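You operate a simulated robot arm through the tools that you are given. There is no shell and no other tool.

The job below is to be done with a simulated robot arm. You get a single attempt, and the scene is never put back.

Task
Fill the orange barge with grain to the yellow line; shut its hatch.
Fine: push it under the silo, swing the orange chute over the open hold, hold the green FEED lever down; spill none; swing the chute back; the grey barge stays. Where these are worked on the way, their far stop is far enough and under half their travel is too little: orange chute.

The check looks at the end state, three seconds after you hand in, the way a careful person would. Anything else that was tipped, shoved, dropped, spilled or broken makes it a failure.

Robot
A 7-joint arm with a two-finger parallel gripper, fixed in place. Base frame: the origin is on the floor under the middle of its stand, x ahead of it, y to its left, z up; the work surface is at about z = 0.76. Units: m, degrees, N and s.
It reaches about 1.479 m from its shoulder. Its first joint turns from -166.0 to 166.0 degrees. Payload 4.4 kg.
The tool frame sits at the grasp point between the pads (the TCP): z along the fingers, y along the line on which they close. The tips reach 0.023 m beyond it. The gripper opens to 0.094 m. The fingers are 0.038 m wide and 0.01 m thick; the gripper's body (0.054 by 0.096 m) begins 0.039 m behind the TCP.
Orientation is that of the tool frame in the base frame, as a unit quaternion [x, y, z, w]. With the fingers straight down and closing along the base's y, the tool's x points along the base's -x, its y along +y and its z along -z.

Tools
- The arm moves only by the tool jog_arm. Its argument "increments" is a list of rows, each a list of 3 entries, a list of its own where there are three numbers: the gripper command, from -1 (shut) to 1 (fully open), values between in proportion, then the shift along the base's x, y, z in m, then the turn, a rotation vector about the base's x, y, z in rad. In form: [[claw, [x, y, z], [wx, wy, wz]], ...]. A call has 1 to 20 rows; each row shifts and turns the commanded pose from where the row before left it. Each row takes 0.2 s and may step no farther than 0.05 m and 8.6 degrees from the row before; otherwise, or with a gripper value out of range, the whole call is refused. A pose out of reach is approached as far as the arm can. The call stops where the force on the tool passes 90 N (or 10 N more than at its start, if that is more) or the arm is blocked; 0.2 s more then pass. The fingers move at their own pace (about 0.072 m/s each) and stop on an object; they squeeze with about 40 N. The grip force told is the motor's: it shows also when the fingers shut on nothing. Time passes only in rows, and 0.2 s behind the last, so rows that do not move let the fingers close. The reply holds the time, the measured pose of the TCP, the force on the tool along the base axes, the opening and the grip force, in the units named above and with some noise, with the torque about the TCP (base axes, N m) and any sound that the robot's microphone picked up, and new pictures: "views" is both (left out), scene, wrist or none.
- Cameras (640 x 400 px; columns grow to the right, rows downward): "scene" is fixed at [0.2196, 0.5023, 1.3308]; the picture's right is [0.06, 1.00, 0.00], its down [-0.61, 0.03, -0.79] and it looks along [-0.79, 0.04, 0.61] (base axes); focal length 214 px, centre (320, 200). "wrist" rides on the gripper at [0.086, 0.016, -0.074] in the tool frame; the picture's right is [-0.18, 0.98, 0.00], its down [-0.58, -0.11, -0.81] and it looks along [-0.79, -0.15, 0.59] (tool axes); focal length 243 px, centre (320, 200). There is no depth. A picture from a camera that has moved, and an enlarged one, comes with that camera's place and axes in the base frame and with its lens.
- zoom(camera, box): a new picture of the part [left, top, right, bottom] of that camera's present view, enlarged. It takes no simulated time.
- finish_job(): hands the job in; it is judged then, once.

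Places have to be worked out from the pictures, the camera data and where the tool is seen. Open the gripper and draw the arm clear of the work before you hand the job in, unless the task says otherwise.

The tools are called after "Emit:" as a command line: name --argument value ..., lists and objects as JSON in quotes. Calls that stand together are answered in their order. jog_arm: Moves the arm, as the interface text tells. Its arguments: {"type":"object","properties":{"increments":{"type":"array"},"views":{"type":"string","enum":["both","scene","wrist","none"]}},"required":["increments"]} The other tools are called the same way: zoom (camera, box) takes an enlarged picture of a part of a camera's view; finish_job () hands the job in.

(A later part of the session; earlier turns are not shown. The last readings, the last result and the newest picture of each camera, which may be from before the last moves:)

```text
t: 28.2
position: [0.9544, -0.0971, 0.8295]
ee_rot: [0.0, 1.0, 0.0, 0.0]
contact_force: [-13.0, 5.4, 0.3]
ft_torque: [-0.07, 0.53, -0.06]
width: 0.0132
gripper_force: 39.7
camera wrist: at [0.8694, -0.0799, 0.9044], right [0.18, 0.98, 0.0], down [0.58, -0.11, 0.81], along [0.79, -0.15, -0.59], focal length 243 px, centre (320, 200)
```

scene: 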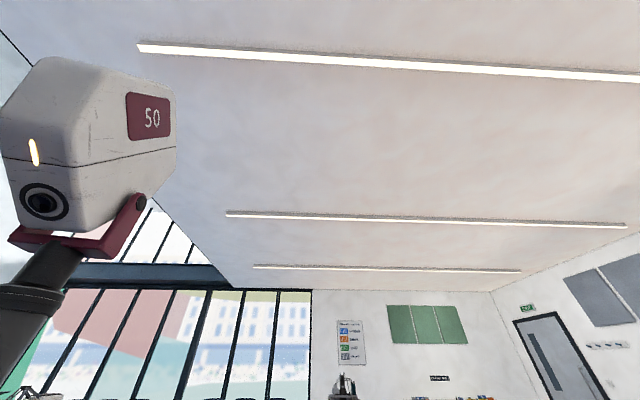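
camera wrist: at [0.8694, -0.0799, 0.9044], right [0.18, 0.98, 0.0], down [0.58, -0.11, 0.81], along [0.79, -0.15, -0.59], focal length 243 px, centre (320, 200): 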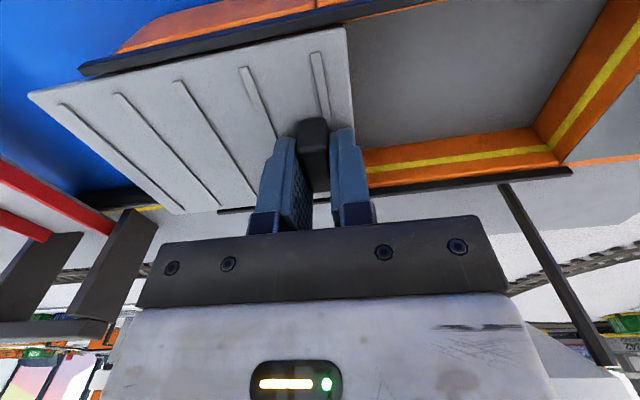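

Slight resistance is building. I'll check for the stop with a couple of tiny steps.

Emit:
jog_arm --increments '[[-1, [0, -0.003, 0], [0, 0, 0]], [-1, [0, -0.003, 0], [0, 0, 0]], [-1, [0, 0, 0], [0, 0, 0]]]' --views "wrist"

```text
t: 29.0
position: [0.9558, -0.1018, 0.8296]
ee_rot: [0.0, 1.0, 0.0, 0.0]
contact_force: [-11.1, 4.7, 0.6]
ft_torque: [-0.01, 0.39, -0.04]
width: 0.0134
gripper_force: 39.9
camera wrist: at [0.8694, -0.0857, 0.9039], right [0.18, 0.98, 0.0], down [0.58, -0.11, 0.81], along [0.79, -0.15, -0.59], focal length 243 px, centre (320, 200)
```

wrist: 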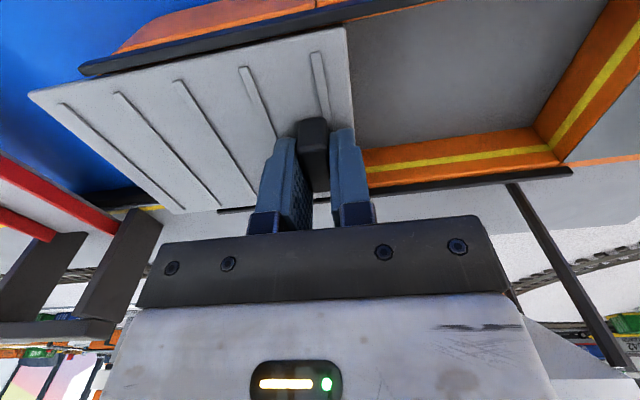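

The cover reached its stop at y≈-0.098, and the last steps shifted the barge ≈5 mm toward -y, which is negligible. I'll release the handle, rise, and inspect.

Emit:
jog_arm --increments '[[-0.2, [0, 0, 0], [0, 0, 0]], [-0.2, [0, 0, 0], [0, 0, 0]], [-0.2, [0, 0, 0.02], [0, 0, 0]], [-0.2, [0, 0, 0.04], [0, 0, 0]], [-0.2, [-0.03, 0.02, 0.045], [0, 0, 0]], [-0.2, [-0.04, 0.04, 0.03], [0, 0, 0]], [-0.2, [-0.04, 0.04, 0.02], [0, 0, 0]], [-0.2, [0, 0, 0], [0, 0, 0]]]' --views "wrist"

```text
refused: row 5 steps farther than a row can; nothing moved
```

Emit:
jog_arm --increments '[[-0.2, [0, 0, 0], [0, 0, 0]], [-0.2, [0, 0, 0], [0, 0, 0]], [-0.2, [0, 0, 0.02], [0, 0, 0]], [-0.2, [0, 0, 0.04], [0, 0, 0]], [-0.2, [-0.02, 0.02, 0.035], [0, 0, 0]], [-0.2, [-0.03, 0.03, 0.02], [0, 0, 0]], [-0.2, [-0.03, 0.03, 0.02], [0, 0, 0]], [-0.2, [-0.03, 0.02, 0.01], [0, 0, 0]], [-0.2, [0, 0, 0], [0, 0, 0]]]' --views "wrist"

```text
t: 31.0
position: [0.8436, -0.0017, 0.9758]
ee_rot: [0.0, 1.0, 0.0, 0.001]
contact_force: [-0.2, 0.4, -0.4]
ft_torque: [-0.01, 0.03, 0.03]
width: 0.0374
gripper_force: 0.0
camera wrist: at [0.7582, 0.0144, 1.0505], right [0.18, 0.98, 0.0], down [0.58, -0.11, 0.81], along [0.79, -0.15, -0.59], focal length 243 px, centre (320, 200)
```

wrist: 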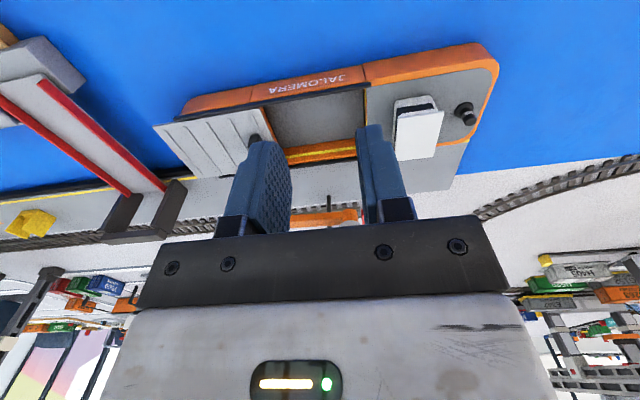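

Emit:
zoom --camera "wrist" --box '[150, 40, 500, 220]'

Emit:
zoom --camera "wrist" --box '[240, 80, 390, 180]'

```text
1.83 times, centred on (325, 130) of wrist
camera zoom: at [0.7582, 0.0144, 1.0505], right [0.18, 0.98, 0.0], down [0.58, -0.11, 0.81], along [0.79, -0.15, -0.59], focal length 444 px, centre (311, 328)
```

zoom: 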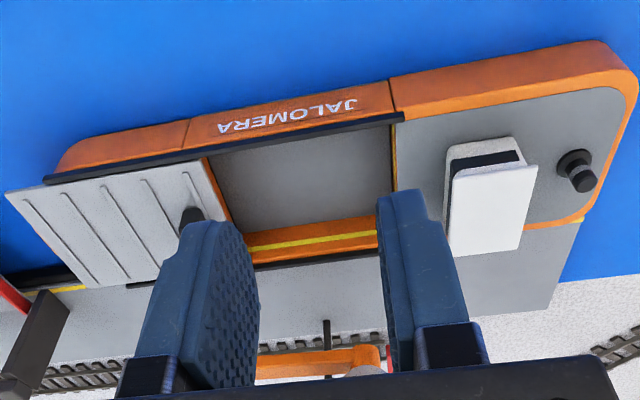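

```text
4.00 times, centred on (315, 130) of wrist
camera zoom: at [0.7582, 0.0144, 1.0505], right [0.18, 0.98, 0.0], down [0.58, -0.11, 0.81], along [0.79, -0.15, -0.59], focal length 970 px, centre (340, 480)
```

zoom: 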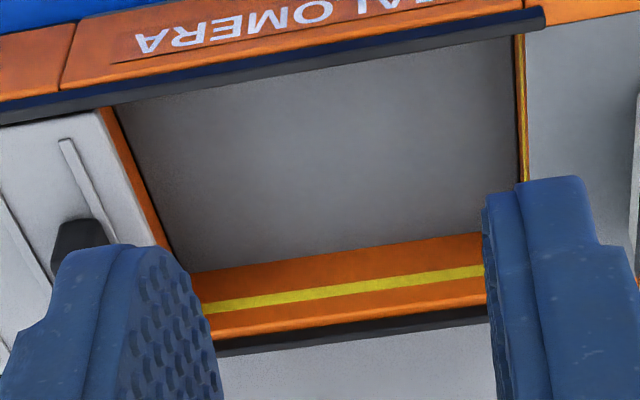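

The cover is fully open, but the barge was dragged about 18 mm toward -y: the hold now spans y≈-0.079 to 0.04. I'll close the fingers, yaw the gripper 90° (needed for the chute anyway), dip into the hold and nudge the barge back +y by its inner end wall.

Emit:
jog_arm --increments '[[-1, [0.01, 0, -0.005], [0, 0, 0.1428]], [-1, [0.01, 0, -0.005], [0, 0, 0.1428]], [-1, [0.01, 0, -0.005], [0, 0, 0.1428]], [-1, [0.01, 0, -0.005], [0, 0, 0.1428]], [-1, [0.01, 0, -0.005], [0, 0, 0.1428]], [-1, [0.01, 0, -0.005], [0, 0, 0.1428]], [-1, [0.01, 0, -0.005], [0, 0, 0.1428]], [-1, [0.01, 0, -0.005], [0, 0, 0.1428]], [-1, [0.01, 0, -0.005], [0, 0, 0.1428]], [-1, [0.01, 0, -0.005], [0, 0, 0.1428]], [-1, [0.009, 0, -0.005], [0, 0, 0.1428]], [-1, [0, 0, 0], [0, 0, 0]]]' --views "wrist"

```text
t: 33.6
position: [0.9546, -0.0018, 0.9186]
ee_rot: [0.708, -0.706, -0.001, -0.001]
contact_force: [0.0, -0.5, 0.7]
ft_torque: [-0.01, -0.03, 0.04]
width: 0.0
gripper_force: 40.3
camera wrist: at [0.9392, -0.0885, 0.9949], right [-0.98, 0.18, 0.0], down [0.11, 0.58, 0.81], along [0.15, 0.79, -0.59], focal length 243 px, centre (320, 200)
```

wrist: 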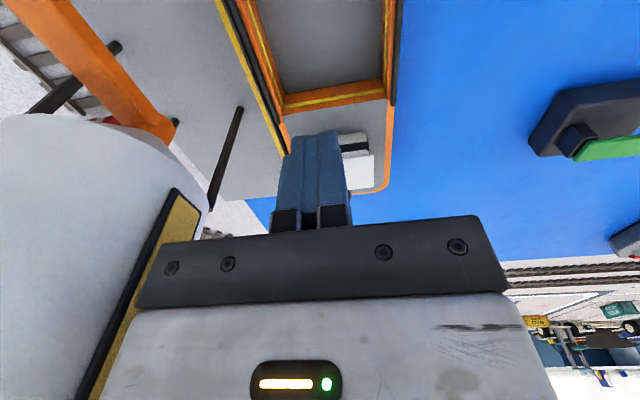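

With the yaw done, the camera looks along +y and the hold's stern wall is at y≈0.038. I'll lower the closed fingers into the hold.

Emit:
jog_arm --increments '[[-1, [0, 0, -0.04], [0, 0, 0]], [-1, [0, 0, -0.035], [0, 0, 0]], [-1, [0, 0, -0.025], [0, 0, 0]], [-1, [0, 0, -0.01], [0, 0, 0]], [-1, [0, 0, 0], [0, 0, 0]]]' --views "wrist"

```text
t: 34.8
position: [0.9524, -0.0031, 0.81]
ee_rot: [-0.707, 0.707, 0.0, 0.0]
contact_force: [-0.2, -0.2, 0.6]
ft_torque: [0.02, 0.04, 0.0]
width: 0.0001
gripper_force: 40.3
camera wrist: at [0.9377, -0.0887, 0.8847], right [-0.98, 0.18, 0.0], down [0.11, 0.58, 0.81], along [0.15, 0.79, -0.59], focal length 243 px, centre (320, 200)
```

wrist: 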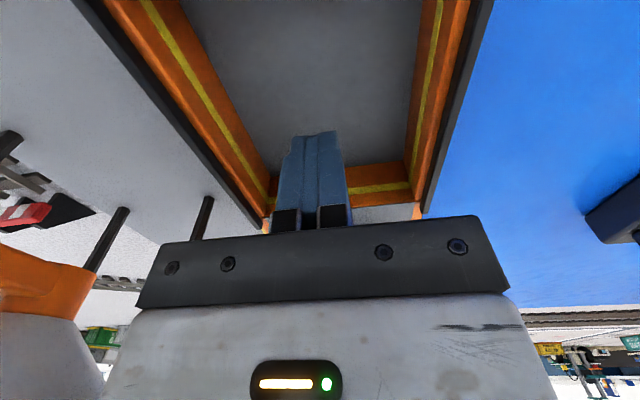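

The fingers are inside the hold and clear of the walls. I'll push +y gently.

Emit:
jog_arm --increments '[[-1, [0, 0.006, 0], [0, 0, 0]], [-1, [0, 0.006, 0], [0, 0, 0]], [-1, [0, 0.005, 0], [0, 0, 0]], [-1, [0, 0.004, 0], [0, 0, 0]], [-1, [0, 0.004, 0], [0, 0, 0]], [-1, [0, 0, 0], [0, 0, 0]]]' --views "wrist"

```text
t: 36.2
position: [0.9535, 0.0219, 0.8092]
ee_rot: [-0.707, 0.707, 0.0, 0.002]
contact_force: [-0.4, -4.9, 1.6]
ft_torque: [-0.03, 0.03, 0.0]
width: 0.0
gripper_force: 40.0
camera wrist: at [0.9384, -0.0642, 0.884], right [-0.98, 0.18, 0.0], down [0.11, 0.58, 0.81], along [0.15, 0.79, -0.59], focal length 243 px, centre (320, 200)
```

wrist: 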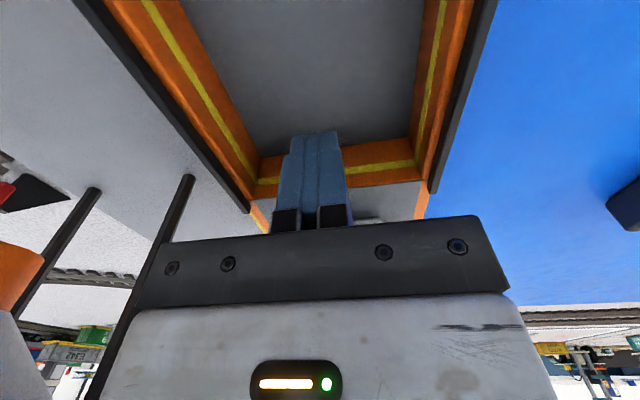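

Contact with the end wall (≈5 N). I'll push about 16 mm further to recentre the hold.

Emit:
jog_arm --increments '[[-1, [0, 0.004, 0], [0, 0, 0]], [-1, [0, 0.004, 0], [0, 0, 0]], [-1, [0, 0.004, 0], [0, 0, 0]], [-1, [0, 0.004, 0], [0, 0, 0]], [-1, [0, 0, 0], [0, 0, 0]]]' --views "wrist"

```text
t: 37.4
position: [0.9538, 0.0398, 0.8094]
ee_rot: [-0.707, 0.707, 0.001, 0.0]
contact_force: [0.6, -3.2, 2.0]
ft_torque: [-0.06, 0.03, 0.0]
width: 0.0
gripper_force: 40.7
camera wrist: at [0.9379, -0.0468, 0.8838], right [-0.98, 0.18, 0.0], down [0.11, 0.58, 0.81], along [0.15, 0.79, -0.59], focal length 243 px, centre (320, 200)
```

wrist: 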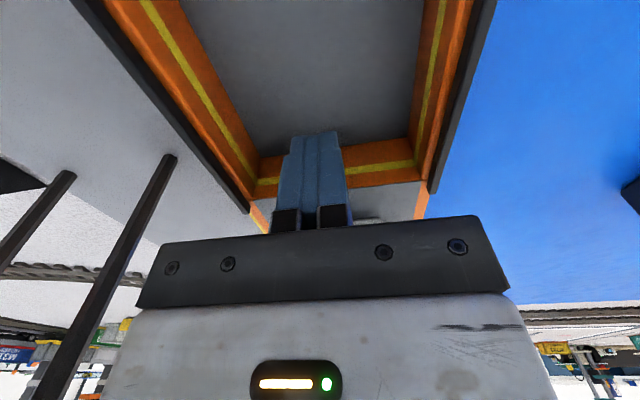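

The end wall is now at y≈0.059 and the hold is centred near y≈0. I'll back off, lift out, and move above the chute's post handle.

Emit:
jog_arm --increments '[[-1, [0, -0.006, 0], [0, 0, 0]], [-1, [0, -0.012, 0], [0, 0, 0]], [-1, [0, 0, 0.04], [0, 0, 0]], [-1, [0, 0, 0.045], [0, 0, 0]], [-1, [0, 0, 0.045], [0, 0, 0]], [-1, [0, -0.03, 0.03], [0, 0, 0]], [-0.4, [0, -0.045, 0], [0, 0, 0]], [-0.4, [0, -0.045, 0], [0, 0, 0]], [-0.4, [0.03, -0.01, 0], [0, 0, 0]], [-0.4, [0.04, 0, 0], [0, 0, 0]], [-0.4, [0, 0, 0], [0, 0, 0]]]' --views "wrist"

```text
t: 39.8
position: [1.0245, -0.1083, 0.9698]
ee_rot: [-0.707, 0.707, 0.001, 0.001]
contact_force: [-0.1, -0.3, 0.2]
ft_torque: [0.02, -0.02, 0.01]
width: 0.0283
gripper_force: 0.1
camera wrist: at [1.0091, -0.195, 1.0441], right [-0.98, 0.18, 0.0], down [0.11, 0.58, 0.81], along [0.15, 0.79, -0.59], focal length 243 px, centre (320, 200)
```

wrist: 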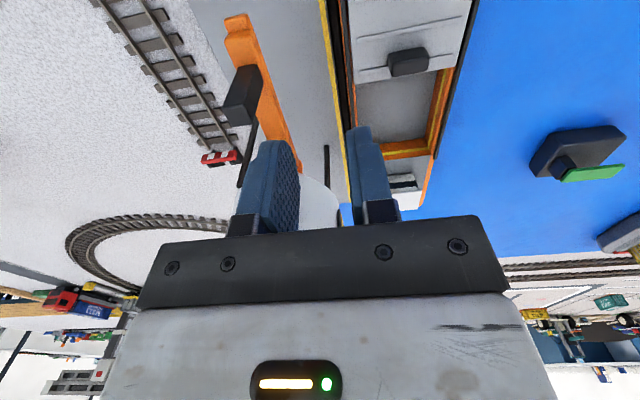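

I now see the chute and its post from above. I'll zoom in to measure the post and chute tip.

Emit:
zoom --camera "wrist" --box '[180, 0, 360, 200]'

Emit:
zoom --camera "wrist" --box '[320, 0, 500, 220]'

```text
2.00 times, centred on (270, 100) of wrist
camera zoom: at [1.0091, -0.195, 1.0441], right [-0.98, 0.18, 0.0], down [0.11, 0.58, 0.81], along [0.15, 0.79, -0.59], focal length 485 px, centre (420, 400)
```

zoom: 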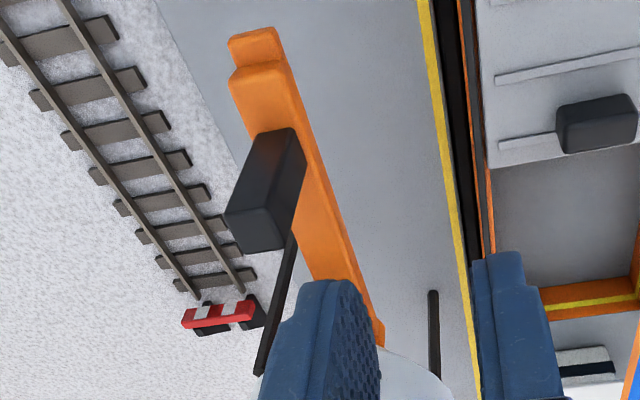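

```text
1.82 times, centred on (410, 110) of wrist
camera zoom: at [1.0091, -0.195, 1.0441], right [-0.98, 0.18, 0.0], down [0.11, 0.58, 0.81], along [0.15, 0.79, -0.59], focal length 441 px, centre (156, 364)
```

zoom: 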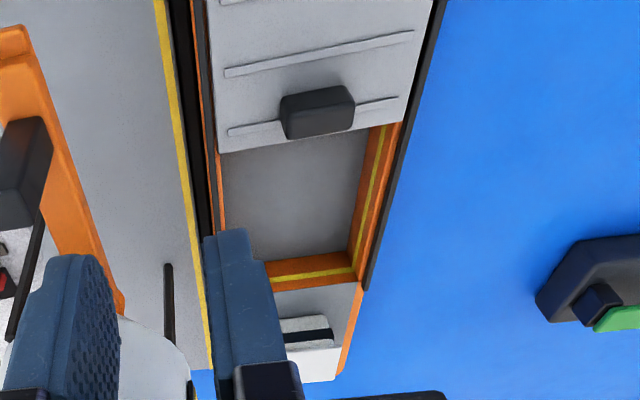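

The post is at about (1.077, -0.113), ~14.5 mm square, with its top at z≈0.91. The chute pivot is near (1.08, 0.005). I'll move above the post with the fingers straddling it in x.

Emit:
jog_arm --increments '[[-0.25, [0.03, -0.003, 0], [0, 0, 0]], [-0.25, [0.0225, -0.002, 0], [0, 0, 0]], [-0.25, [0, 0, -0.015], [0, 0, 0]], [-0.25, [0, 0, 0], [0, 0, 0]]]' --views "wrist"

```text
t: 40.8
position: [1.0769, -0.1153, 0.9567]
ee_rot: [-0.707, 0.707, 0.001, 0.0]
contact_force: [0.1, -0.3, -0.7]
ft_torque: [-0.05, -0.03, -0.01]
width: 0.0351
gripper_force: 0.0
camera wrist: at [1.0612, -0.2001, 1.0308], right [-0.98, 0.18, 0.0], down [0.11, 0.58, 0.81], along [0.15, 0.79, -0.59], focal length 243 px, centre (320, 200)
```

wrist: 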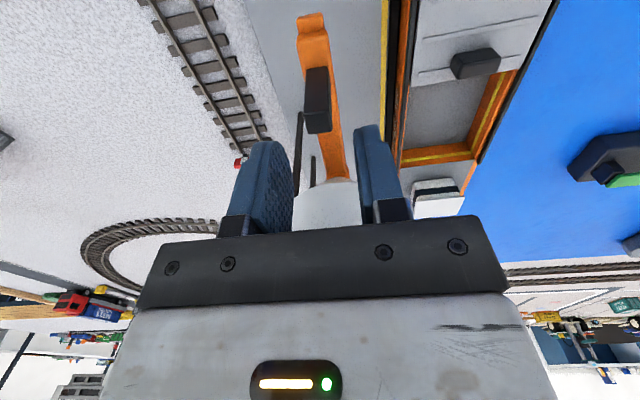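

Emit:
zoom --camera "wrist" --box '[250, 0, 410, 200]'

```text
2.00 times, centred on (330, 100) of wrist
camera zoom: at [1.0612, -0.2001, 1.0308], right [-0.98, 0.18, 0.0], down [0.11, 0.58, 0.81], along [0.15, 0.79, -0.59], focal length 485 px, centre (300, 400)
```

zoom: 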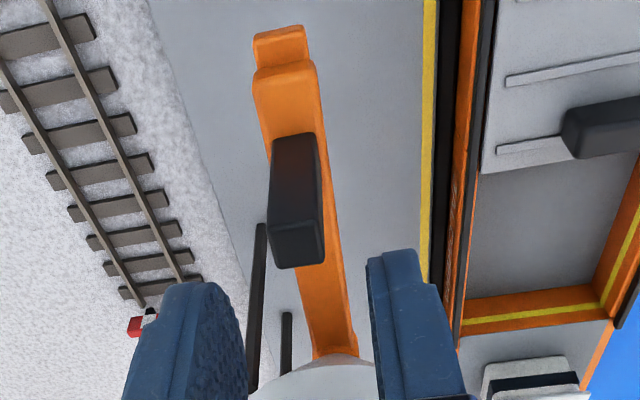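

The post centre is at (1.078, -0.1125), well between the fingers. I'll descend around it.

Emit:
jog_arm --increments '[[-0.25, [0.001, 0.002, -0.025], [0, 0, 0]], [-0.25, [0, 0, -0.02], [0, 0, 0]], [-0.25, [0, 0, -0.013], [0, 0, 0]], [-0.25, [0, 0, 0], [0, 0, 0]]]' --views "wrist"

```text
t: 41.8
position: [1.0767, -0.1105, 0.896]
ee_rot: [-0.707, 0.707, 0.001, 0.001]
contact_force: [-1.2, -0.8, 0.5]
ft_torque: [0.01, -0.03, 0.0]
width: 0.0352
gripper_force: 0.1
camera wrist: at [1.0613, -0.1973, 0.9712], right [-0.98, 0.18, 0.0], down [0.11, 0.58, 0.81], along [0.15, 0.79, -0.59], focal length 243 px, centre (320, 200)
```

wrist: 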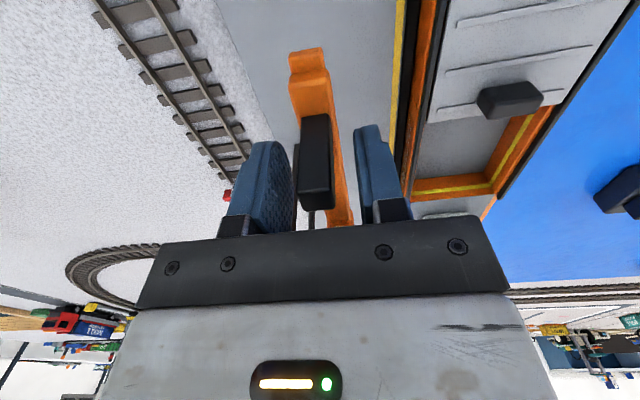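

The post is inside the open fingers. I'll close loosely around it (≈22 mm) and swing the chute along its arc, yawing the gripper with it, for the first half.

Emit:
jog_arm --increments '[[-0.53, [0, 0, 0], [0, 0, 0]], [-0.53, [-0.0115, 0.0006, 0], [0, 0, -0.0982]], [-0.53, [-0.0114, 0.0017, 0], [0, 0, -0.0982]], [-0.53, [-0.0112, 0.0028, 0], [0, 0, -0.0982]], [-0.53, [-0.0109, 0.0038, 0], [0, 0, -0.0982]], [-0.53, [0, 0, 0], [0, 0, 0]]]' --views "wrist"

```text
t: 43.2
position: [1.0311, -0.1041, 0.8983]
ee_rot: [-0.555, 0.832, 0.0, 0.0]
contact_force: [0.0, 0.3, -0.3]
ft_torque: [0.04, -0.01, -0.02]
width: 0.0219
gripper_force: 0.1
camera wrist: at [0.9847, -0.1768, 0.9711], right [-0.84, 0.55, 0.0], down [0.32, 0.49, 0.81], along [0.44, 0.68, -0.59], focal length 243 px, centre (320, 200)
```

wrist: 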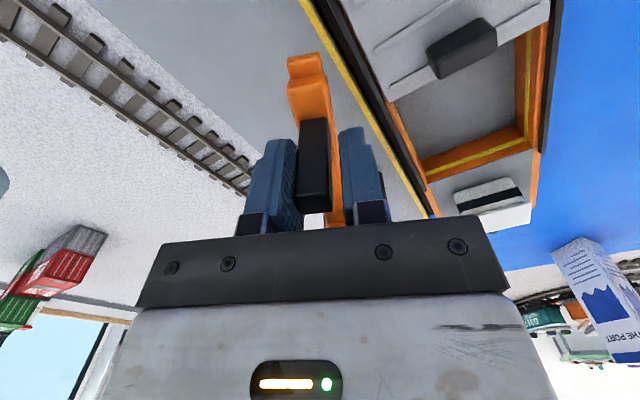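

The chute follows freely with the post centred in the fingers. I'll continue the arc.

Emit:
jog_arm --increments '[[-0.53, [-0.0104, 0.005, 0], [0, 0, -0.0982]], [-0.53, [-0.0099, 0.0059, 0], [0, 0, -0.0982]], [-0.53, [-0.0092, 0.0069, 0], [0, 0, -0.0982]], [-0.53, [-0.0086, 0.0077, 0], [0, 0, -0.0982]], [-0.53, [-0.0077, 0.0086, 0], [0, 0, -0.0982]], [-0.53, [-0.0069, 0.0092, 0], [0, 0, -0.0982]], [-0.53, [0, 0, 0], [0, 0, 0]]]' --views "wrist"

```text
t: 44.8
position: [0.9793, -0.0597, 0.8961]
ee_rot: [-0.289, 0.957, 0.001, 0.001]
contact_force: [-0.6, 0.4, -0.2]
ft_torque: [-0.05, -0.02, 0.02]
width: 0.0222
gripper_force: 0.0
camera wrist: at [0.8992, -0.0944, 0.9705], right [-0.39, 0.92, 0.0], down [0.54, 0.23, 0.81], along [0.74, 0.32, -0.59], focal length 243 px, centre (320, 200)
```

wrist: 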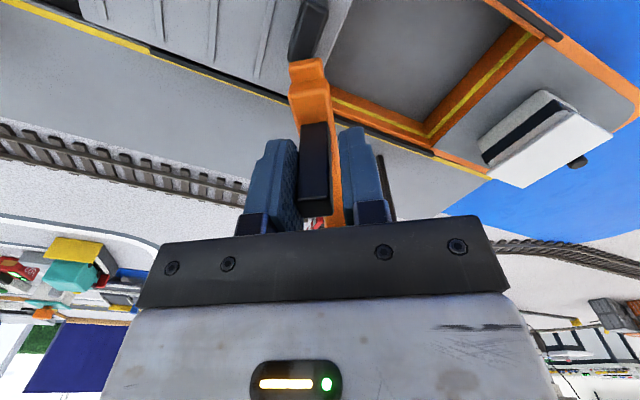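

The chute tip passes over the cover area with clearance. I'll continue to its far stop.

Emit:
jog_arm --increments '[[-0.53, [-0.0059, 0.0099, 0], [0, 0, -0.0982]], [-0.53, [-0.005, 0.0104, 0], [0, 0, -0.0982]], [-0.53, [-0.0038, 0.0109, 0], [0, 0, -0.0982]], [-0.53, [-0.0028, 0.0112, 0], [0, 0, -0.0982]], [-0.53, [0, 0, 0], [0, 0, 0]]]' --views "wrist"

```text
t: 46.0
position: [0.9616, -0.0186, 0.8971]
ee_rot: [-0.096, 0.995, 0.0, 0.001]
contact_force: [0.2, -0.5, 2.4]
ft_torque: [0.03, 0.02, 0.03]
width: 0.0221
gripper_force: 0.0
camera wrist: at [0.8752, -0.0183, 0.9714], right [-0.01, 1.0, 0.0], down [0.59, 0.01, 0.81], along [0.81, 0.01, -0.59], focal length 243 px, centre (320, 200)
```

wrist: 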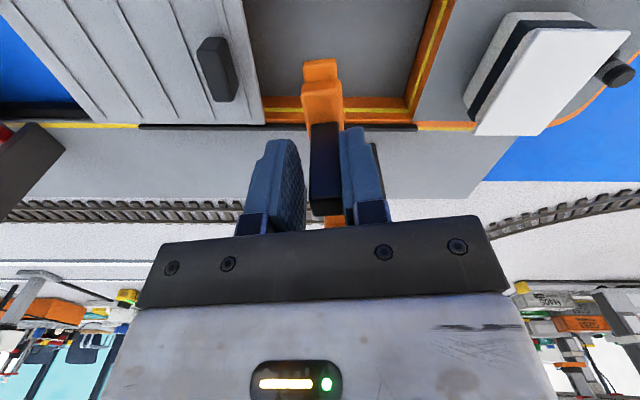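

The post now leans toward the +y finger, having coasted ahead. I'll finish the arc slowly and feel for the stop.

Emit:
jog_arm --increments '[[-0.53, [-0.0017, 0.0114, 0], [0, 0, -0.0982]], [-0.53, [-0.0006, 0.0115, 0], [0, 0, -0.0982]], [-0.53, [0, 0.004, 0], [0, 0, 0]], [-0.53, [0, 0, 0], [0, 0, 0]]]' --views "wrist"

```text
t: 47.0
position: [0.9593, 0.0095, 0.8969]
ee_rot: [0.001, 1.0, -0.001, 0.001]
contact_force: [-8.3, -21.2, 1.2]
ft_torque: [-0.01, 0.01, -0.45]
width: 0.0317
gripper_force: 10.5
camera wrist: at [0.8743, 0.0259, 0.9713], right [0.19, 0.98, 0.0], down [0.58, -0.11, 0.81], along [0.79, -0.15, -0.59], focal length 243 px, centre (320, 200)
```

wrist: 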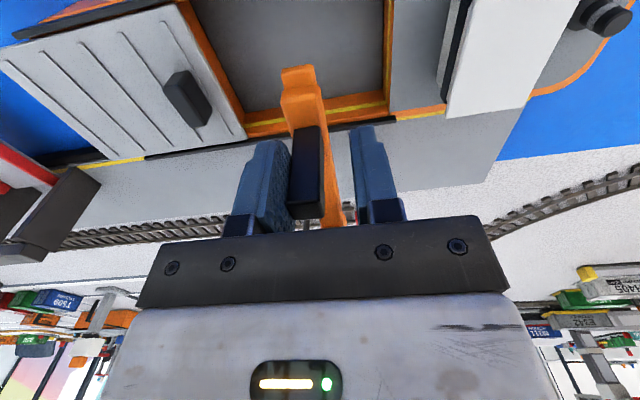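

The far stop is reached (21 N on the finger). The chute tip is at about (0.928, 0.005), over the hold. I'll open the fingers, recentre, and lift clear without disturbing the post.

Emit:
jog_arm --increments '[[0, [0, -0.002, 0], [0, 0, 0]], [0, [0, -0.004, 0], [0, 0, 0]], [0, [0, -0.002, 0], [0, 0, 0]], [0, [0, 0, 0.03], [0, 0, 0]], [0, [0, 0, 0.04], [0, 0, 0]], [0, [-0.02, 0, 0.03], [0, 0, 0]], [0, [-0.04, 0, 0], [0, 0, 0]], [0, [-0.03, 0, 0], [0, 0, 0]], [0, [0, 0, 0], [0, 0, 0]]]' --views "wrist"

```text
t: 49.0
position: [0.8689, 0.0026, 0.9986]
ee_rot: [0.001, 1.0, 0.0, 0.001]
contact_force: [0.1, 0.3, 0.3]
ft_torque: [0.01, -0.01, 0.0]
width: 0.0468
gripper_force: 0.1
camera wrist: at [0.7835, 0.0187, 1.0718], right [0.19, 0.98, 0.0], down [0.58, -0.11, 0.81], along [0.79, -0.15, -0.59], focal length 243 px, centre (320, 200)
```

wrist: 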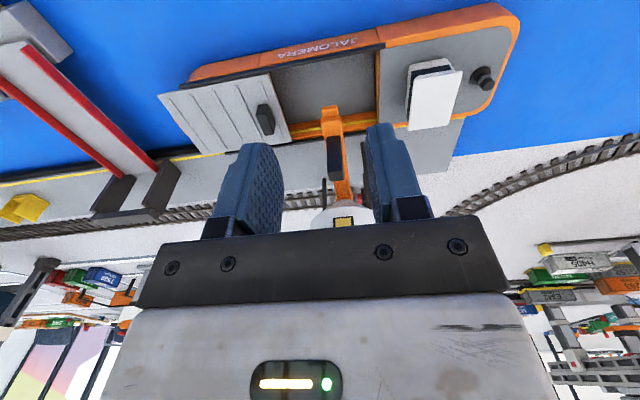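

Emit:
zoom --camera "wrist" --box '[240, 30, 440, 210]'

```text
2.22 times, centred on (340, 120) of wrist
camera zoom: at [0.7835, 0.0187, 1.0718], right [0.19, 0.98, 0.0], down [0.58, -0.11, 0.81], along [0.79, -0.15, -0.59], focal length 539 px, centre (276, 378)
```

zoom: 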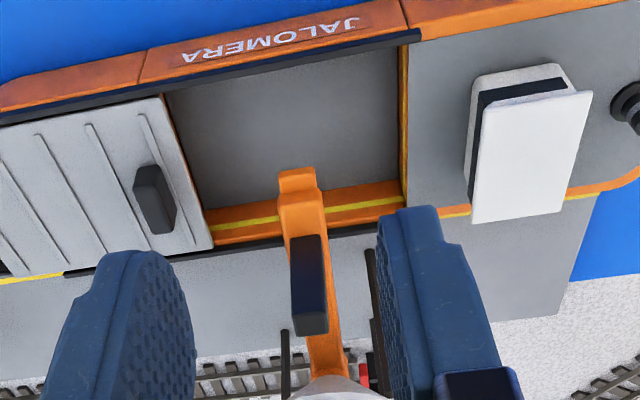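

The chute rests centrally over the open hold: tip at (0.925, 0.002), and the hold spans x 0.905–1.0, y -0.06 to 0.058. Now I'll move above the FEED lever's near end, yawing 45° so the camera can see the hold beside the palm.

Emit:
jog_arm --increments '[[-1, [-0.0335, 0.0197, -0.0165], [0, 0, 0.131]], [-1, [-0.0335, 0.0197, -0.0165], [0, 0, 0.131]], [-1, [-0.0335, 0.0197, -0.0165], [0, 0, 0.131]], [-1, [-0.0335, 0.0197, -0.0165], [0, 0, 0.131]], [-1, [-0.0335, 0.0197, -0.0165], [0, 0, 0.131]], [-1, [-0.0335, 0.0197, -0.0165], [0, 0, 0.131]], [-1, [0, 0, 0], [0, 0, 0]]]' --views "wrist"

```text
t: 50.6
position: [0.668, 0.1197, 0.8982]
ee_rot: [-0.383, 0.924, 0.0, 0.001]
contact_force: [-1.1, 0.1, 0.2]
ft_torque: [-0.02, 0.01, -0.01]
width: 0.0001
gripper_force: 40.1
camera wrist: at [0.5963, 0.0712, 0.9722], right [-0.57, 0.82, 0.0], down [0.49, 0.33, 0.81], along [0.67, 0.46, -0.59], focal length 243 px, centre (320, 200)
```

wrist: 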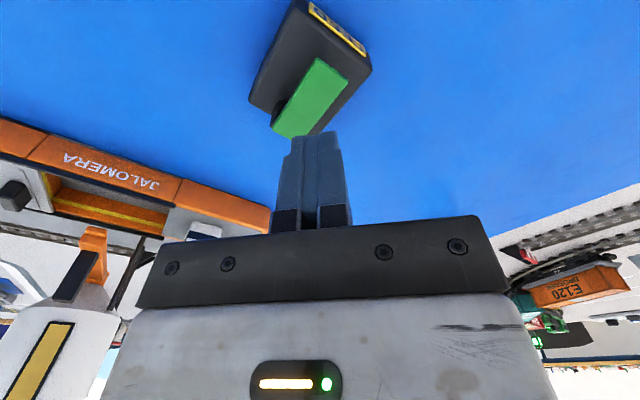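

Good: both the lever and the hold, with its yellow line, chute and silo gauge, are in view. I'll zoom in on each.

Emit:
zoom --camera "wrist" --box '[230, 0, 390, 150]'

Emit:
zoom --camera "wrist" --box '[0, 110, 240, 340]'

```text
2.67 times, centred on (310, 75) of wrist
camera zoom: at [0.5963, 0.0712, 0.9722], right [-0.57, 0.82, 0.0], down [0.49, 0.33, 0.81], along [0.67, 0.46, -0.59], focal length 647 px, centre (347, 533)
```

zoom: 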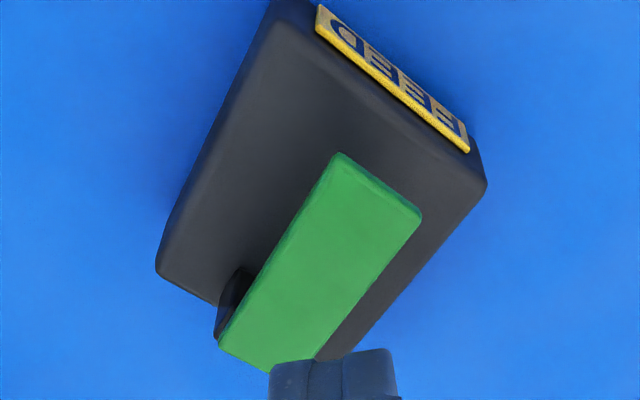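

```text
1.74 times, centred on (120, 225) of wrist
camera zoom: at [0.5963, 0.0712, 0.9722], right [-0.57, 0.82, 0.0], down [0.49, 0.33, 0.81], along [0.67, 0.46, -0.59], focal length 422 px, centre (668, 156)
```

zoom: 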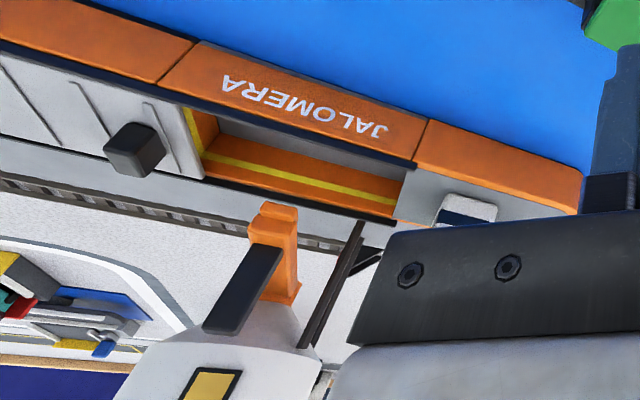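

The lever's near end is at about (0.654, 0.120), top z≈0.815. I'll descend until the fingertips are just above it.

Emit:
jog_arm --increments '[[-1, [-0.004, 0.001, -0.025], [0, 0, 0]], [-1, [0, 0, -0.02], [0, 0, 0]], [-1, [0, 0, -0.005], [0, 0, 0]], [-1, [0, 0, 0], [0, 0, 0]]]' --views "wrist"

```text
t: 51.6
position: [0.6644, 0.1206, 0.8486]
ee_rot: [-0.384, 0.924, 0.0, 0.001]
contact_force: [-0.3, 0.5, -0.2]
ft_torque: [0.02, -0.03, 0.01]
width: 0.0
gripper_force: 40.3
camera wrist: at [0.5925, 0.0712, 0.9219], right [-0.56, 0.83, 0.0], down [0.49, 0.33, 0.81], along [0.67, 0.46, -0.59], focal length 243 px, centre (320, 200)
```

wrist: 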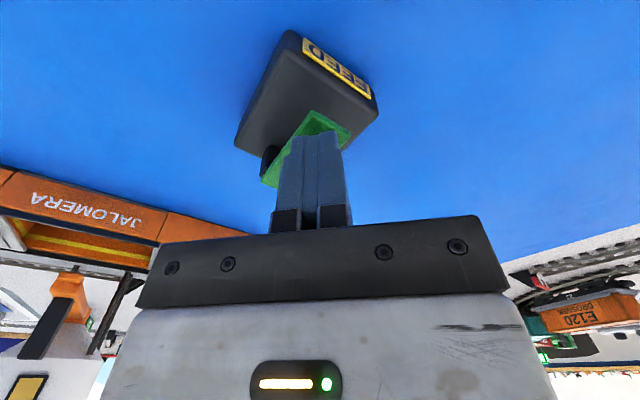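

The tips are about 1 cm above the paddle and the yellow line is still visible at left. I'll make a first gentle touch to find the contact.

Emit:
jog_arm --increments '[[-1, [0, 0, -0.005], [0, 0, 0]], [-1, [0, 0, -0.005], [0, 0, 0]], [-1, [0, 0, -0.003], [0, 0, 0]]]' --views "wrist"

```text
t: 52.4
position: [0.6642, 0.1212, 0.8347]
ee_rot: [-0.382, 0.924, 0.0, 0.001]
contact_force: [0.1, 0.6, 3.0]
ft_torque: [0.04, -0.07, 0.02]
width: 0.0
gripper_force: 40.1
heard: click
camera wrist: at [0.593, 0.0711, 0.9092], right [-0.56, 0.83, 0.0], down [0.49, 0.33, 0.81], along [0.67, 0.46, -0.59], focal length 243 px, centre (320, 200)
```

wrist: 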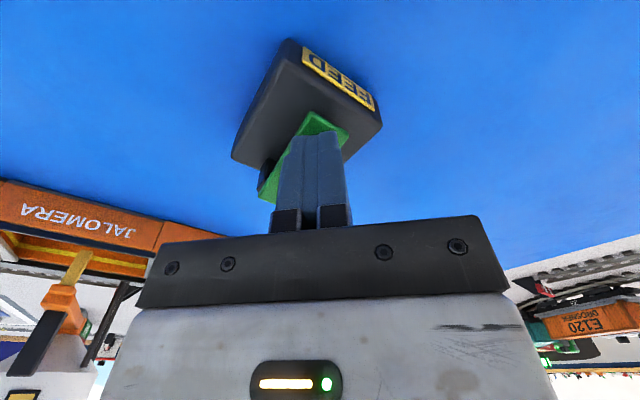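

A click, and grain is now streaming from the chute. I'll zoom in (no time passes) to check it lands inside.

Emit:
zoom --camera "wrist" --box '[0, 170, 180, 320]'

```text
2.67 times, centred on (90, 245) of wrist
camera zoom: at [0.593, 0.0711, 0.9092], right [-0.56, 0.83, 0.0], down [0.49, 0.33, 0.81], along [0.67, 0.46, -0.59], focal length 647 px, centre (933, 80)
```

zoom: 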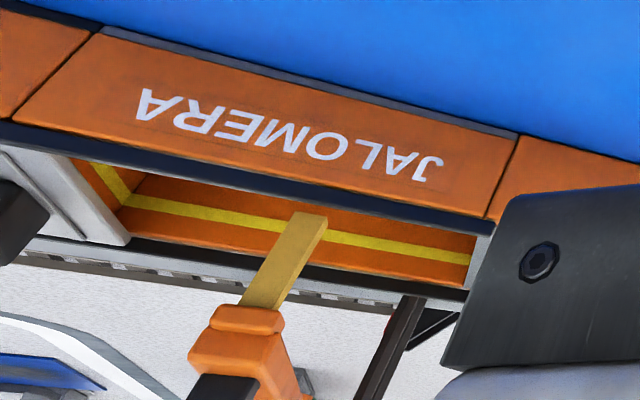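

The stream falls inside the hold. I'll hold still for about a second and check the level.

Emit:
jog_arm --increments '[[-1, [0, 0, 0], [0, 0, 0]], [-1, [0, 0, 0], [0, 0, 0]], [-1, [0, 0, 0], [0, 0, 0]]]' --views "wrist"

Emit:
zoom --camera "wrist" --box '[0, 170, 180, 320]'

```text
t: 53.2
position: [0.6648, 0.1203, 0.8344]
ee_rot: [-0.383, 0.924, 0.0, 0.001]
contact_force: [0.1, 0.1, 3.8]
ft_torque: [0.02, -0.06, 0.01]
width: 0.0001
gripper_force: 39.6
camera wrist: at [0.5929, 0.0711, 0.9091], right [-0.56, 0.83, 0.0], down [0.49, 0.33, 0.81], along [0.67, 0.46, -0.59], focal length 243 px, centre (320, 200)
```

wrist: 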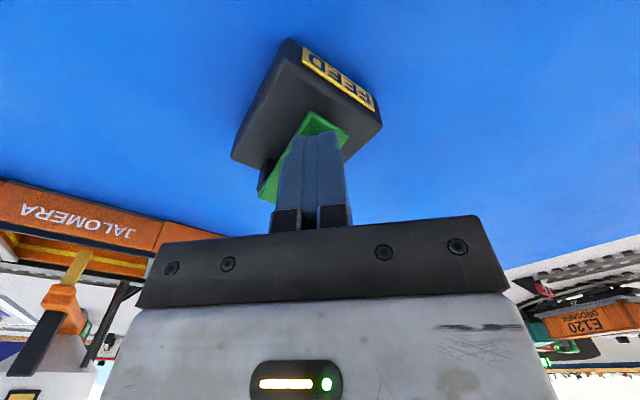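

```text
2.67 times, centred on (90, 245) of wrist
camera zoom: at [0.5929, 0.0711, 0.9091], right [-0.56, 0.83, 0.0], down [0.49, 0.33, 0.81], along [0.67, 0.46, -0.59], focal length 647 px, centre (933, 80)
```

zoom: 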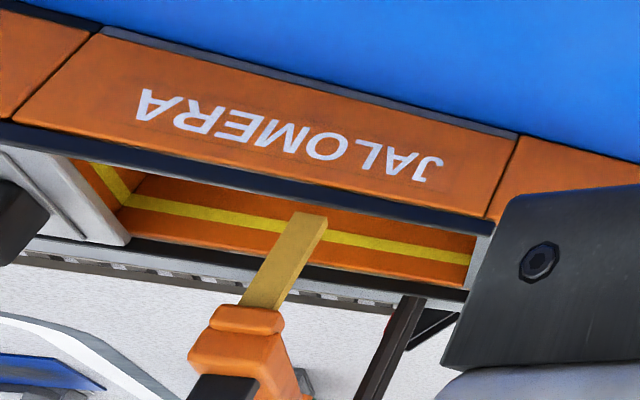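

The level isn't visible above the near coaming yet. I'll keep holding in ~1 s bursts.

Emit:
jog_arm --increments '[[-1, [0, 0, 0], [0, 0, 0]], [-1, [0, 0, 0], [0, 0, 0]], [-1, [0, 0, 0], [0, 0, 0]], [-1, [0, 0, 0], [0, 0, 0]]]' --views "none"

Emit:
zoom --camera "wrist" --box '[0, 170, 180, 320]'

```text
t: 54.2
position: [0.6652, 0.1198, 0.8351]
ee_rot: [-0.383, 0.924, 0.0, 0.001]
contact_force: [-0.5, -1.4, 4.2]
ft_torque: [0.02, -0.04, 0.0]
width: 0.0
gripper_force: 40.4
```

```text
2.67 times, centred on (90, 245) of wrist
camera zoom: at [0.5929, 0.0711, 0.9091], right [-0.56, 0.83, 0.0], down [0.49, 0.33, 0.81], along [0.67, 0.46, -0.59], focal length 647 px, centre (933, 80)
```

zoom: 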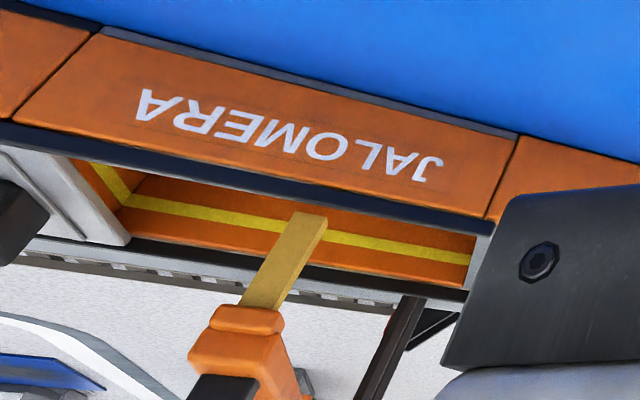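

The near rail hides anything below about z≈0.778 on the far wall, so the level must still be under that. I'll continue holding.

Emit:
jog_arm --increments '[[-1, [0, 0, 0], [0, 0, 0]], [-1, [0, 0, 0], [0, 0, 0]], [-1, [0, 0, 0], [0, 0, 0]], [-1, [0, 0, 0], [0, 0, 0]]]' --views "none"

Emit:
zoom --camera "wrist" --box '[0, 170, 180, 320]'

```text
t: 55.2
position: [0.6646, 0.1201, 0.8348]
ee_rot: [-0.383, 0.924, 0.001, 0.001]
contact_force: [-1.4, -0.2, 3.5]
ft_torque: [0.04, -0.05, -0.01]
width: 0.0002
gripper_force: 39.9
```

```text
2.67 times, centred on (90, 245) of wrist
camera zoom: at [0.593, 0.0711, 0.9092], right [-0.56, 0.83, 0.0], down [0.49, 0.33, 0.81], along [0.67, 0.46, -0.59], focal length 647 px, centre (933, 80)
```

zoom: 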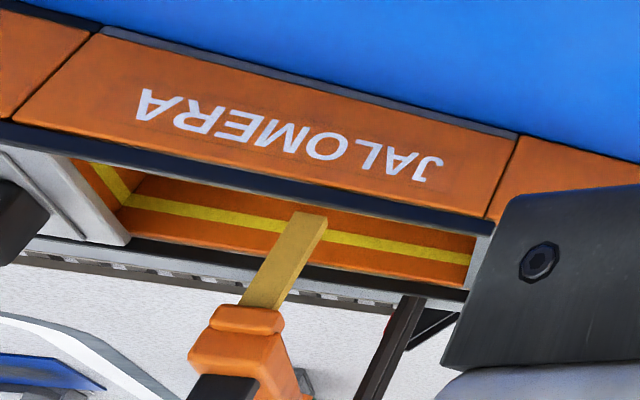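

Still below the visible zone after about 3 s. I'll continue polling in short bursts.

Emit:
jog_arm --increments '[[-1, [0, 0, 0], [0, 0, 0]], [-1, [0, 0, 0], [0, 0, 0]], [-1, [0, 0, 0], [0, 0, 0]]]' --views "none"

Emit:
zoom --camera "wrist" --box '[0, 180, 150, 280]'

```text
t: 56.0
position: [0.6655, 0.1199, 0.834]
ee_rot: [-0.383, 0.924, 0.0, 0.001]
contact_force: [-0.1, -0.3, 3.7]
ft_torque: [0.01, -0.04, 0.01]
width: 0.0002
gripper_force: 40.3
```

```text
4.00 times, centred on (75, 230) of wrist
camera zoom: at [0.593, 0.0711, 0.9092], right [-0.56, 0.83, 0.0], down [0.49, 0.33, 0.81], along [0.67, 0.46, -0.59], focal length 970 px, centre (1300, 80)
```

zoom: 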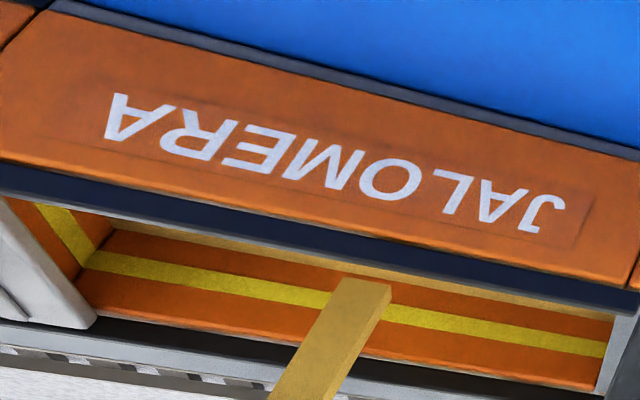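

The grain surface is now visible at z≈0.777, just below the line (≈0.784–0.789), rising about 4 mm/s. I'll poll in 0.6 s steps.

Emit:
jog_arm --increments '[[-1, [0, 0, 0], [0, 0, 0]], [-1, [0, 0, 0], [0, 0, 0]]]' --views "none"

Emit:
zoom --camera "wrist" --box '[0, 200, 150, 280]'

```text
t: 56.6
position: [0.6641, 0.1205, 0.8353]
ee_rot: [-0.382, 0.924, 0.001, 0.001]
contact_force: [-1.9, 0.6, 3.2]
ft_torque: [0.04, -0.06, -0.01]
width: 0.0
gripper_force: 40.2
```

```text
4.27 times, centred on (75, 240) of wrist
camera zoom: at [0.593, 0.0711, 0.9092], right [-0.56, 0.83, 0.0], down [0.49, 0.33, 0.81], along [0.67, 0.46, -0.59], focal length 1035 px, centre (1365, 29)
```

zoom: 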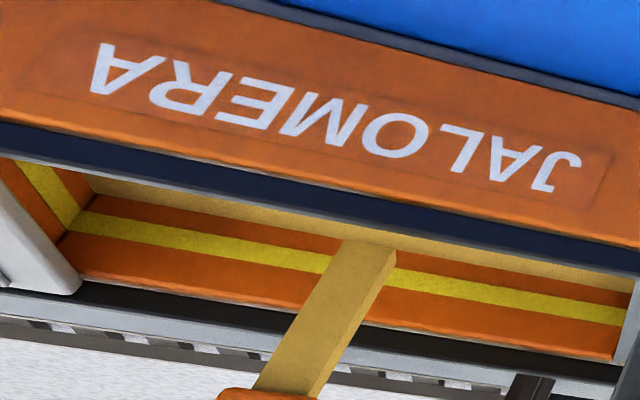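

The grain is rising: about 19 px below the line's lower edge here, at ~9 px/s. I'll hold 1 s more and recheck.

Emit:
jog_arm --increments '[[-1, [0, 0, 0], [0, 0, 0]], [-1, [0, 0, 0], [0, 0, 0]], [-1, [0, 0, 0], [0, 0, 0]], [-1, [0, 0, 0], [0, 0, 0]]]' --views "none"

Emit:
zoom --camera "wrist" --box '[0, 200, 150, 280]'

```text
t: 57.6
position: [0.6649, 0.1194, 0.8359]
ee_rot: [-0.383, 0.924, 0.0, 0.001]
contact_force: [0.0, -0.4, 3.1]
ft_torque: [-0.01, -0.04, -0.02]
width: 0.0003
gripper_force: 40.0
```

```text
4.27 times, centred on (75, 240) of wrist
camera zoom: at [0.5929, 0.0711, 0.9092], right [-0.56, 0.83, 0.0], down [0.49, 0.33, 0.81], along [0.67, 0.46, -0.59], focal length 1035 px, centre (1365, 29)
```

zoom: 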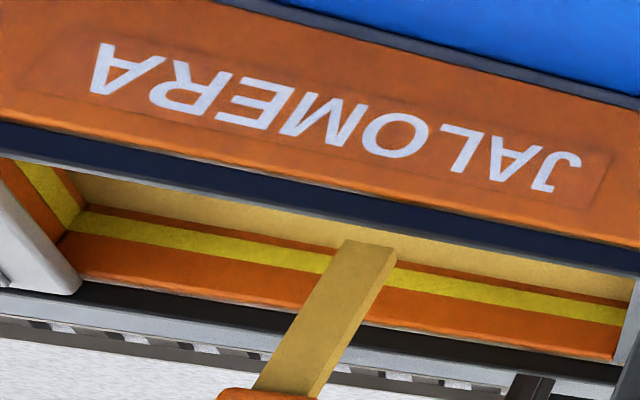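

The gap is down to about 8 px below the line. I'll zoom closer for precision.

Emit:
zoom --camera "wrist" --box '[0, 230, 80, 275]'

```text
8.00 times, centred on (40, 252) of wrist
camera zoom: at [0.5929, 0.0711, 0.9092], right [-0.56, 0.83, 0.0], down [0.49, 0.33, 0.81], along [0.67, 0.46, -0.59], focal length 1941 px, centre (2560, -220)
```

zoom: 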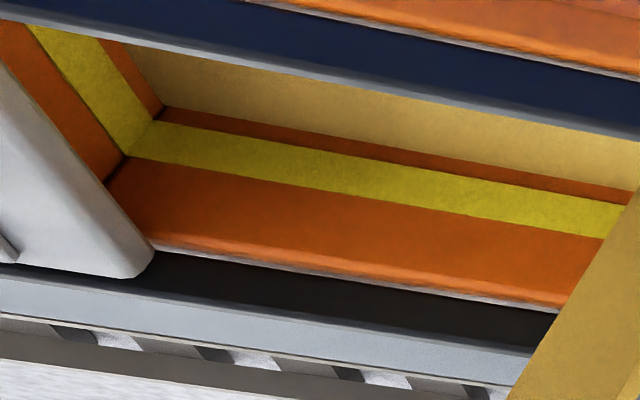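

At this scale the gap is 14 px, the line is 38 px thick, and the rise is about 20 px/s, so the mid-line is about 1.6 s away. I'll hold 0.8 s and recheck.

Emit:
jog_arm --increments '[[-1, [0, 0, 0], [0, 0, 0]], [-1, [0, 0, 0], [0, 0, 0]], [-1, [0, 0, 0], [0, 0, 0]]]' --views "none"

Emit:
zoom --camera "wrist" --box '[0, 230, 80, 275]'

```text
t: 58.4
position: [0.6646, 0.1205, 0.8351]
ee_rot: [-0.384, 0.924, 0.0, 0.0]
contact_force: [-1.4, 0.8, 4.3]
ft_torque: [0.03, -0.05, -0.02]
width: 0.0002
gripper_force: 40.0
```

```text
8.00 times, centred on (40, 252) of wrist
camera zoom: at [0.5929, 0.0711, 0.9092], right [-0.56, 0.83, 0.0], down [0.49, 0.33, 0.81], along [0.67, 0.46, -0.59], focal length 1941 px, centre (2560, -220)
```

zoom: 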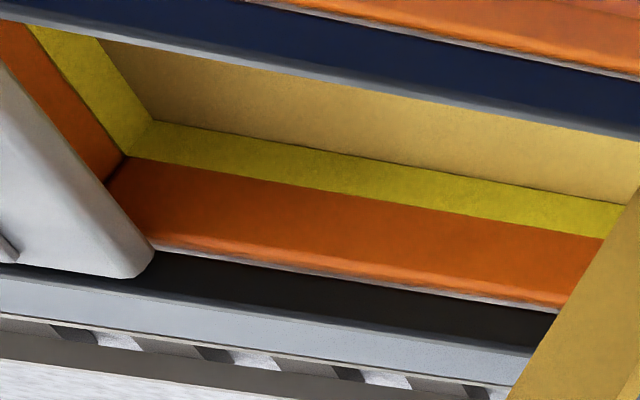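

The grain has reached the line's lower edge. I'll hold 0.4 s more to bring it to about mid-line and lift off the lever in the same call.

Emit:
jog_arm --increments '[[-1, [0, 0, 0], [0, 0, 0]], [-1, [0, 0, 0], [0, 0, 0]], [-1, [0, 0, 0.012], [0, 0, 0]], [-1, [0, 0, 0.012], [0, 0, 0]]]' --views "wrist"

Emit:
zoom --camera "wrist" --box '[0, 180, 150, 280]'

```text
t: 59.4
position: [0.6649, 0.1209, 0.8586]
ee_rot: [-0.383, 0.924, 0.001, 0.001]
contact_force: [-0.9, 0.3, 0.4]
ft_torque: [-0.01, -0.01, -0.03]
width: 0.0001
gripper_force: 39.5
camera wrist: at [0.593, 0.0709, 0.933], right [-0.56, 0.83, 0.0], down [0.49, 0.33, 0.81], along [0.67, 0.46, -0.59], focal length 243 px, centre (320, 200)
```

wrist: 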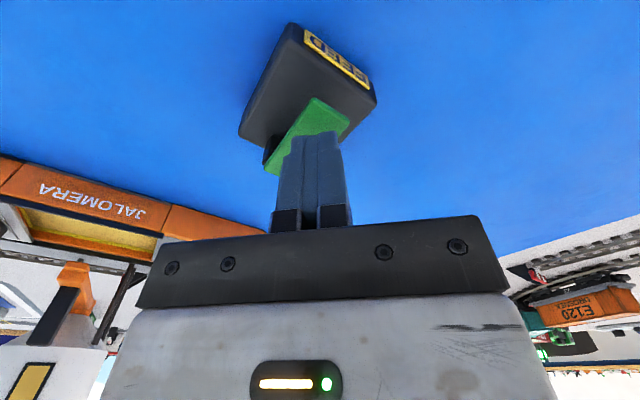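

```text
4.00 times, centred on (75, 230) of wrist
camera zoom: at [0.593, 0.0709, 0.933], right [-0.56, 0.83, 0.0], down [0.49, 0.33, 0.81], along [0.67, 0.46, -0.59], focal length 970 px, centre (1300, 80)
```

zoom: 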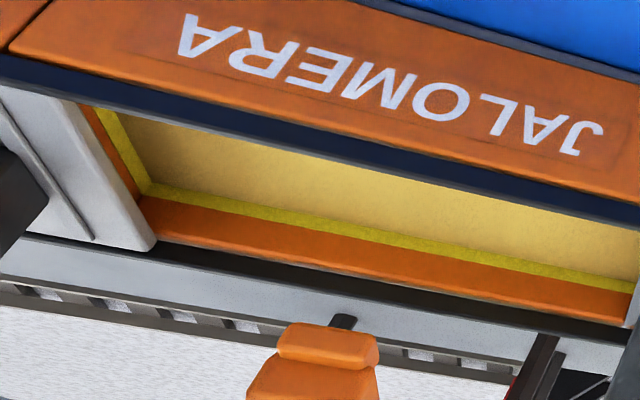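

The flow has stopped, with the surface within the yellow line. Now I'll go back above the chute post with yaw 0 and the fingers part-open.

Emit:
jog_arm --increments '[[-1, [0, 0, 0.04], [0, 0, 0]], [-1, [0, 0, 0.045], [0, 0, 0]], [-1, [0, 0, 0.04], [0, 0, 0]], [-0.1, [0.042, -0.017, 0], [0, 0, -0.1122]], [-0.1, [0.042, -0.017, 0], [0, 0, -0.1122]], [-0.1, [0.042, -0.017, 0], [0, 0, -0.1122]], [-0.1, [0.042, -0.017, 0], [0, 0, -0.1122]], [-0.1, [0.042, -0.017, 0], [0, 0, -0.1122]], [-0.1, [0.03, -0.017, 0], [0, 0, -0.1122]], [-0.1, [0.02, -0.017, 0], [0, 0, -0.1122]], [-0.1, [0, 0, 0], [0, 0, 0]]]' --views "wrist"

```text
t: 61.8
position: [0.9239, 0.0002, 0.9844]
ee_rot: [0.001, 1.0, 0.001, 0.001]
contact_force: [-0.5, 0.1, -0.9]
ft_torque: [-0.02, 0.02, 0.01]
width: 0.0422
gripper_force: 0.1
camera wrist: at [0.8387, 0.0177, 1.0578], right [0.19, 0.98, 0.0], down [0.58, -0.11, 0.81], along [0.79, -0.15, -0.59], focal length 243 px, centre (320, 200)
```

wrist: 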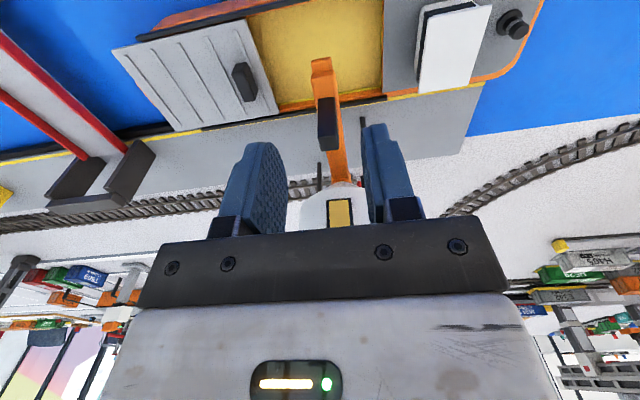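

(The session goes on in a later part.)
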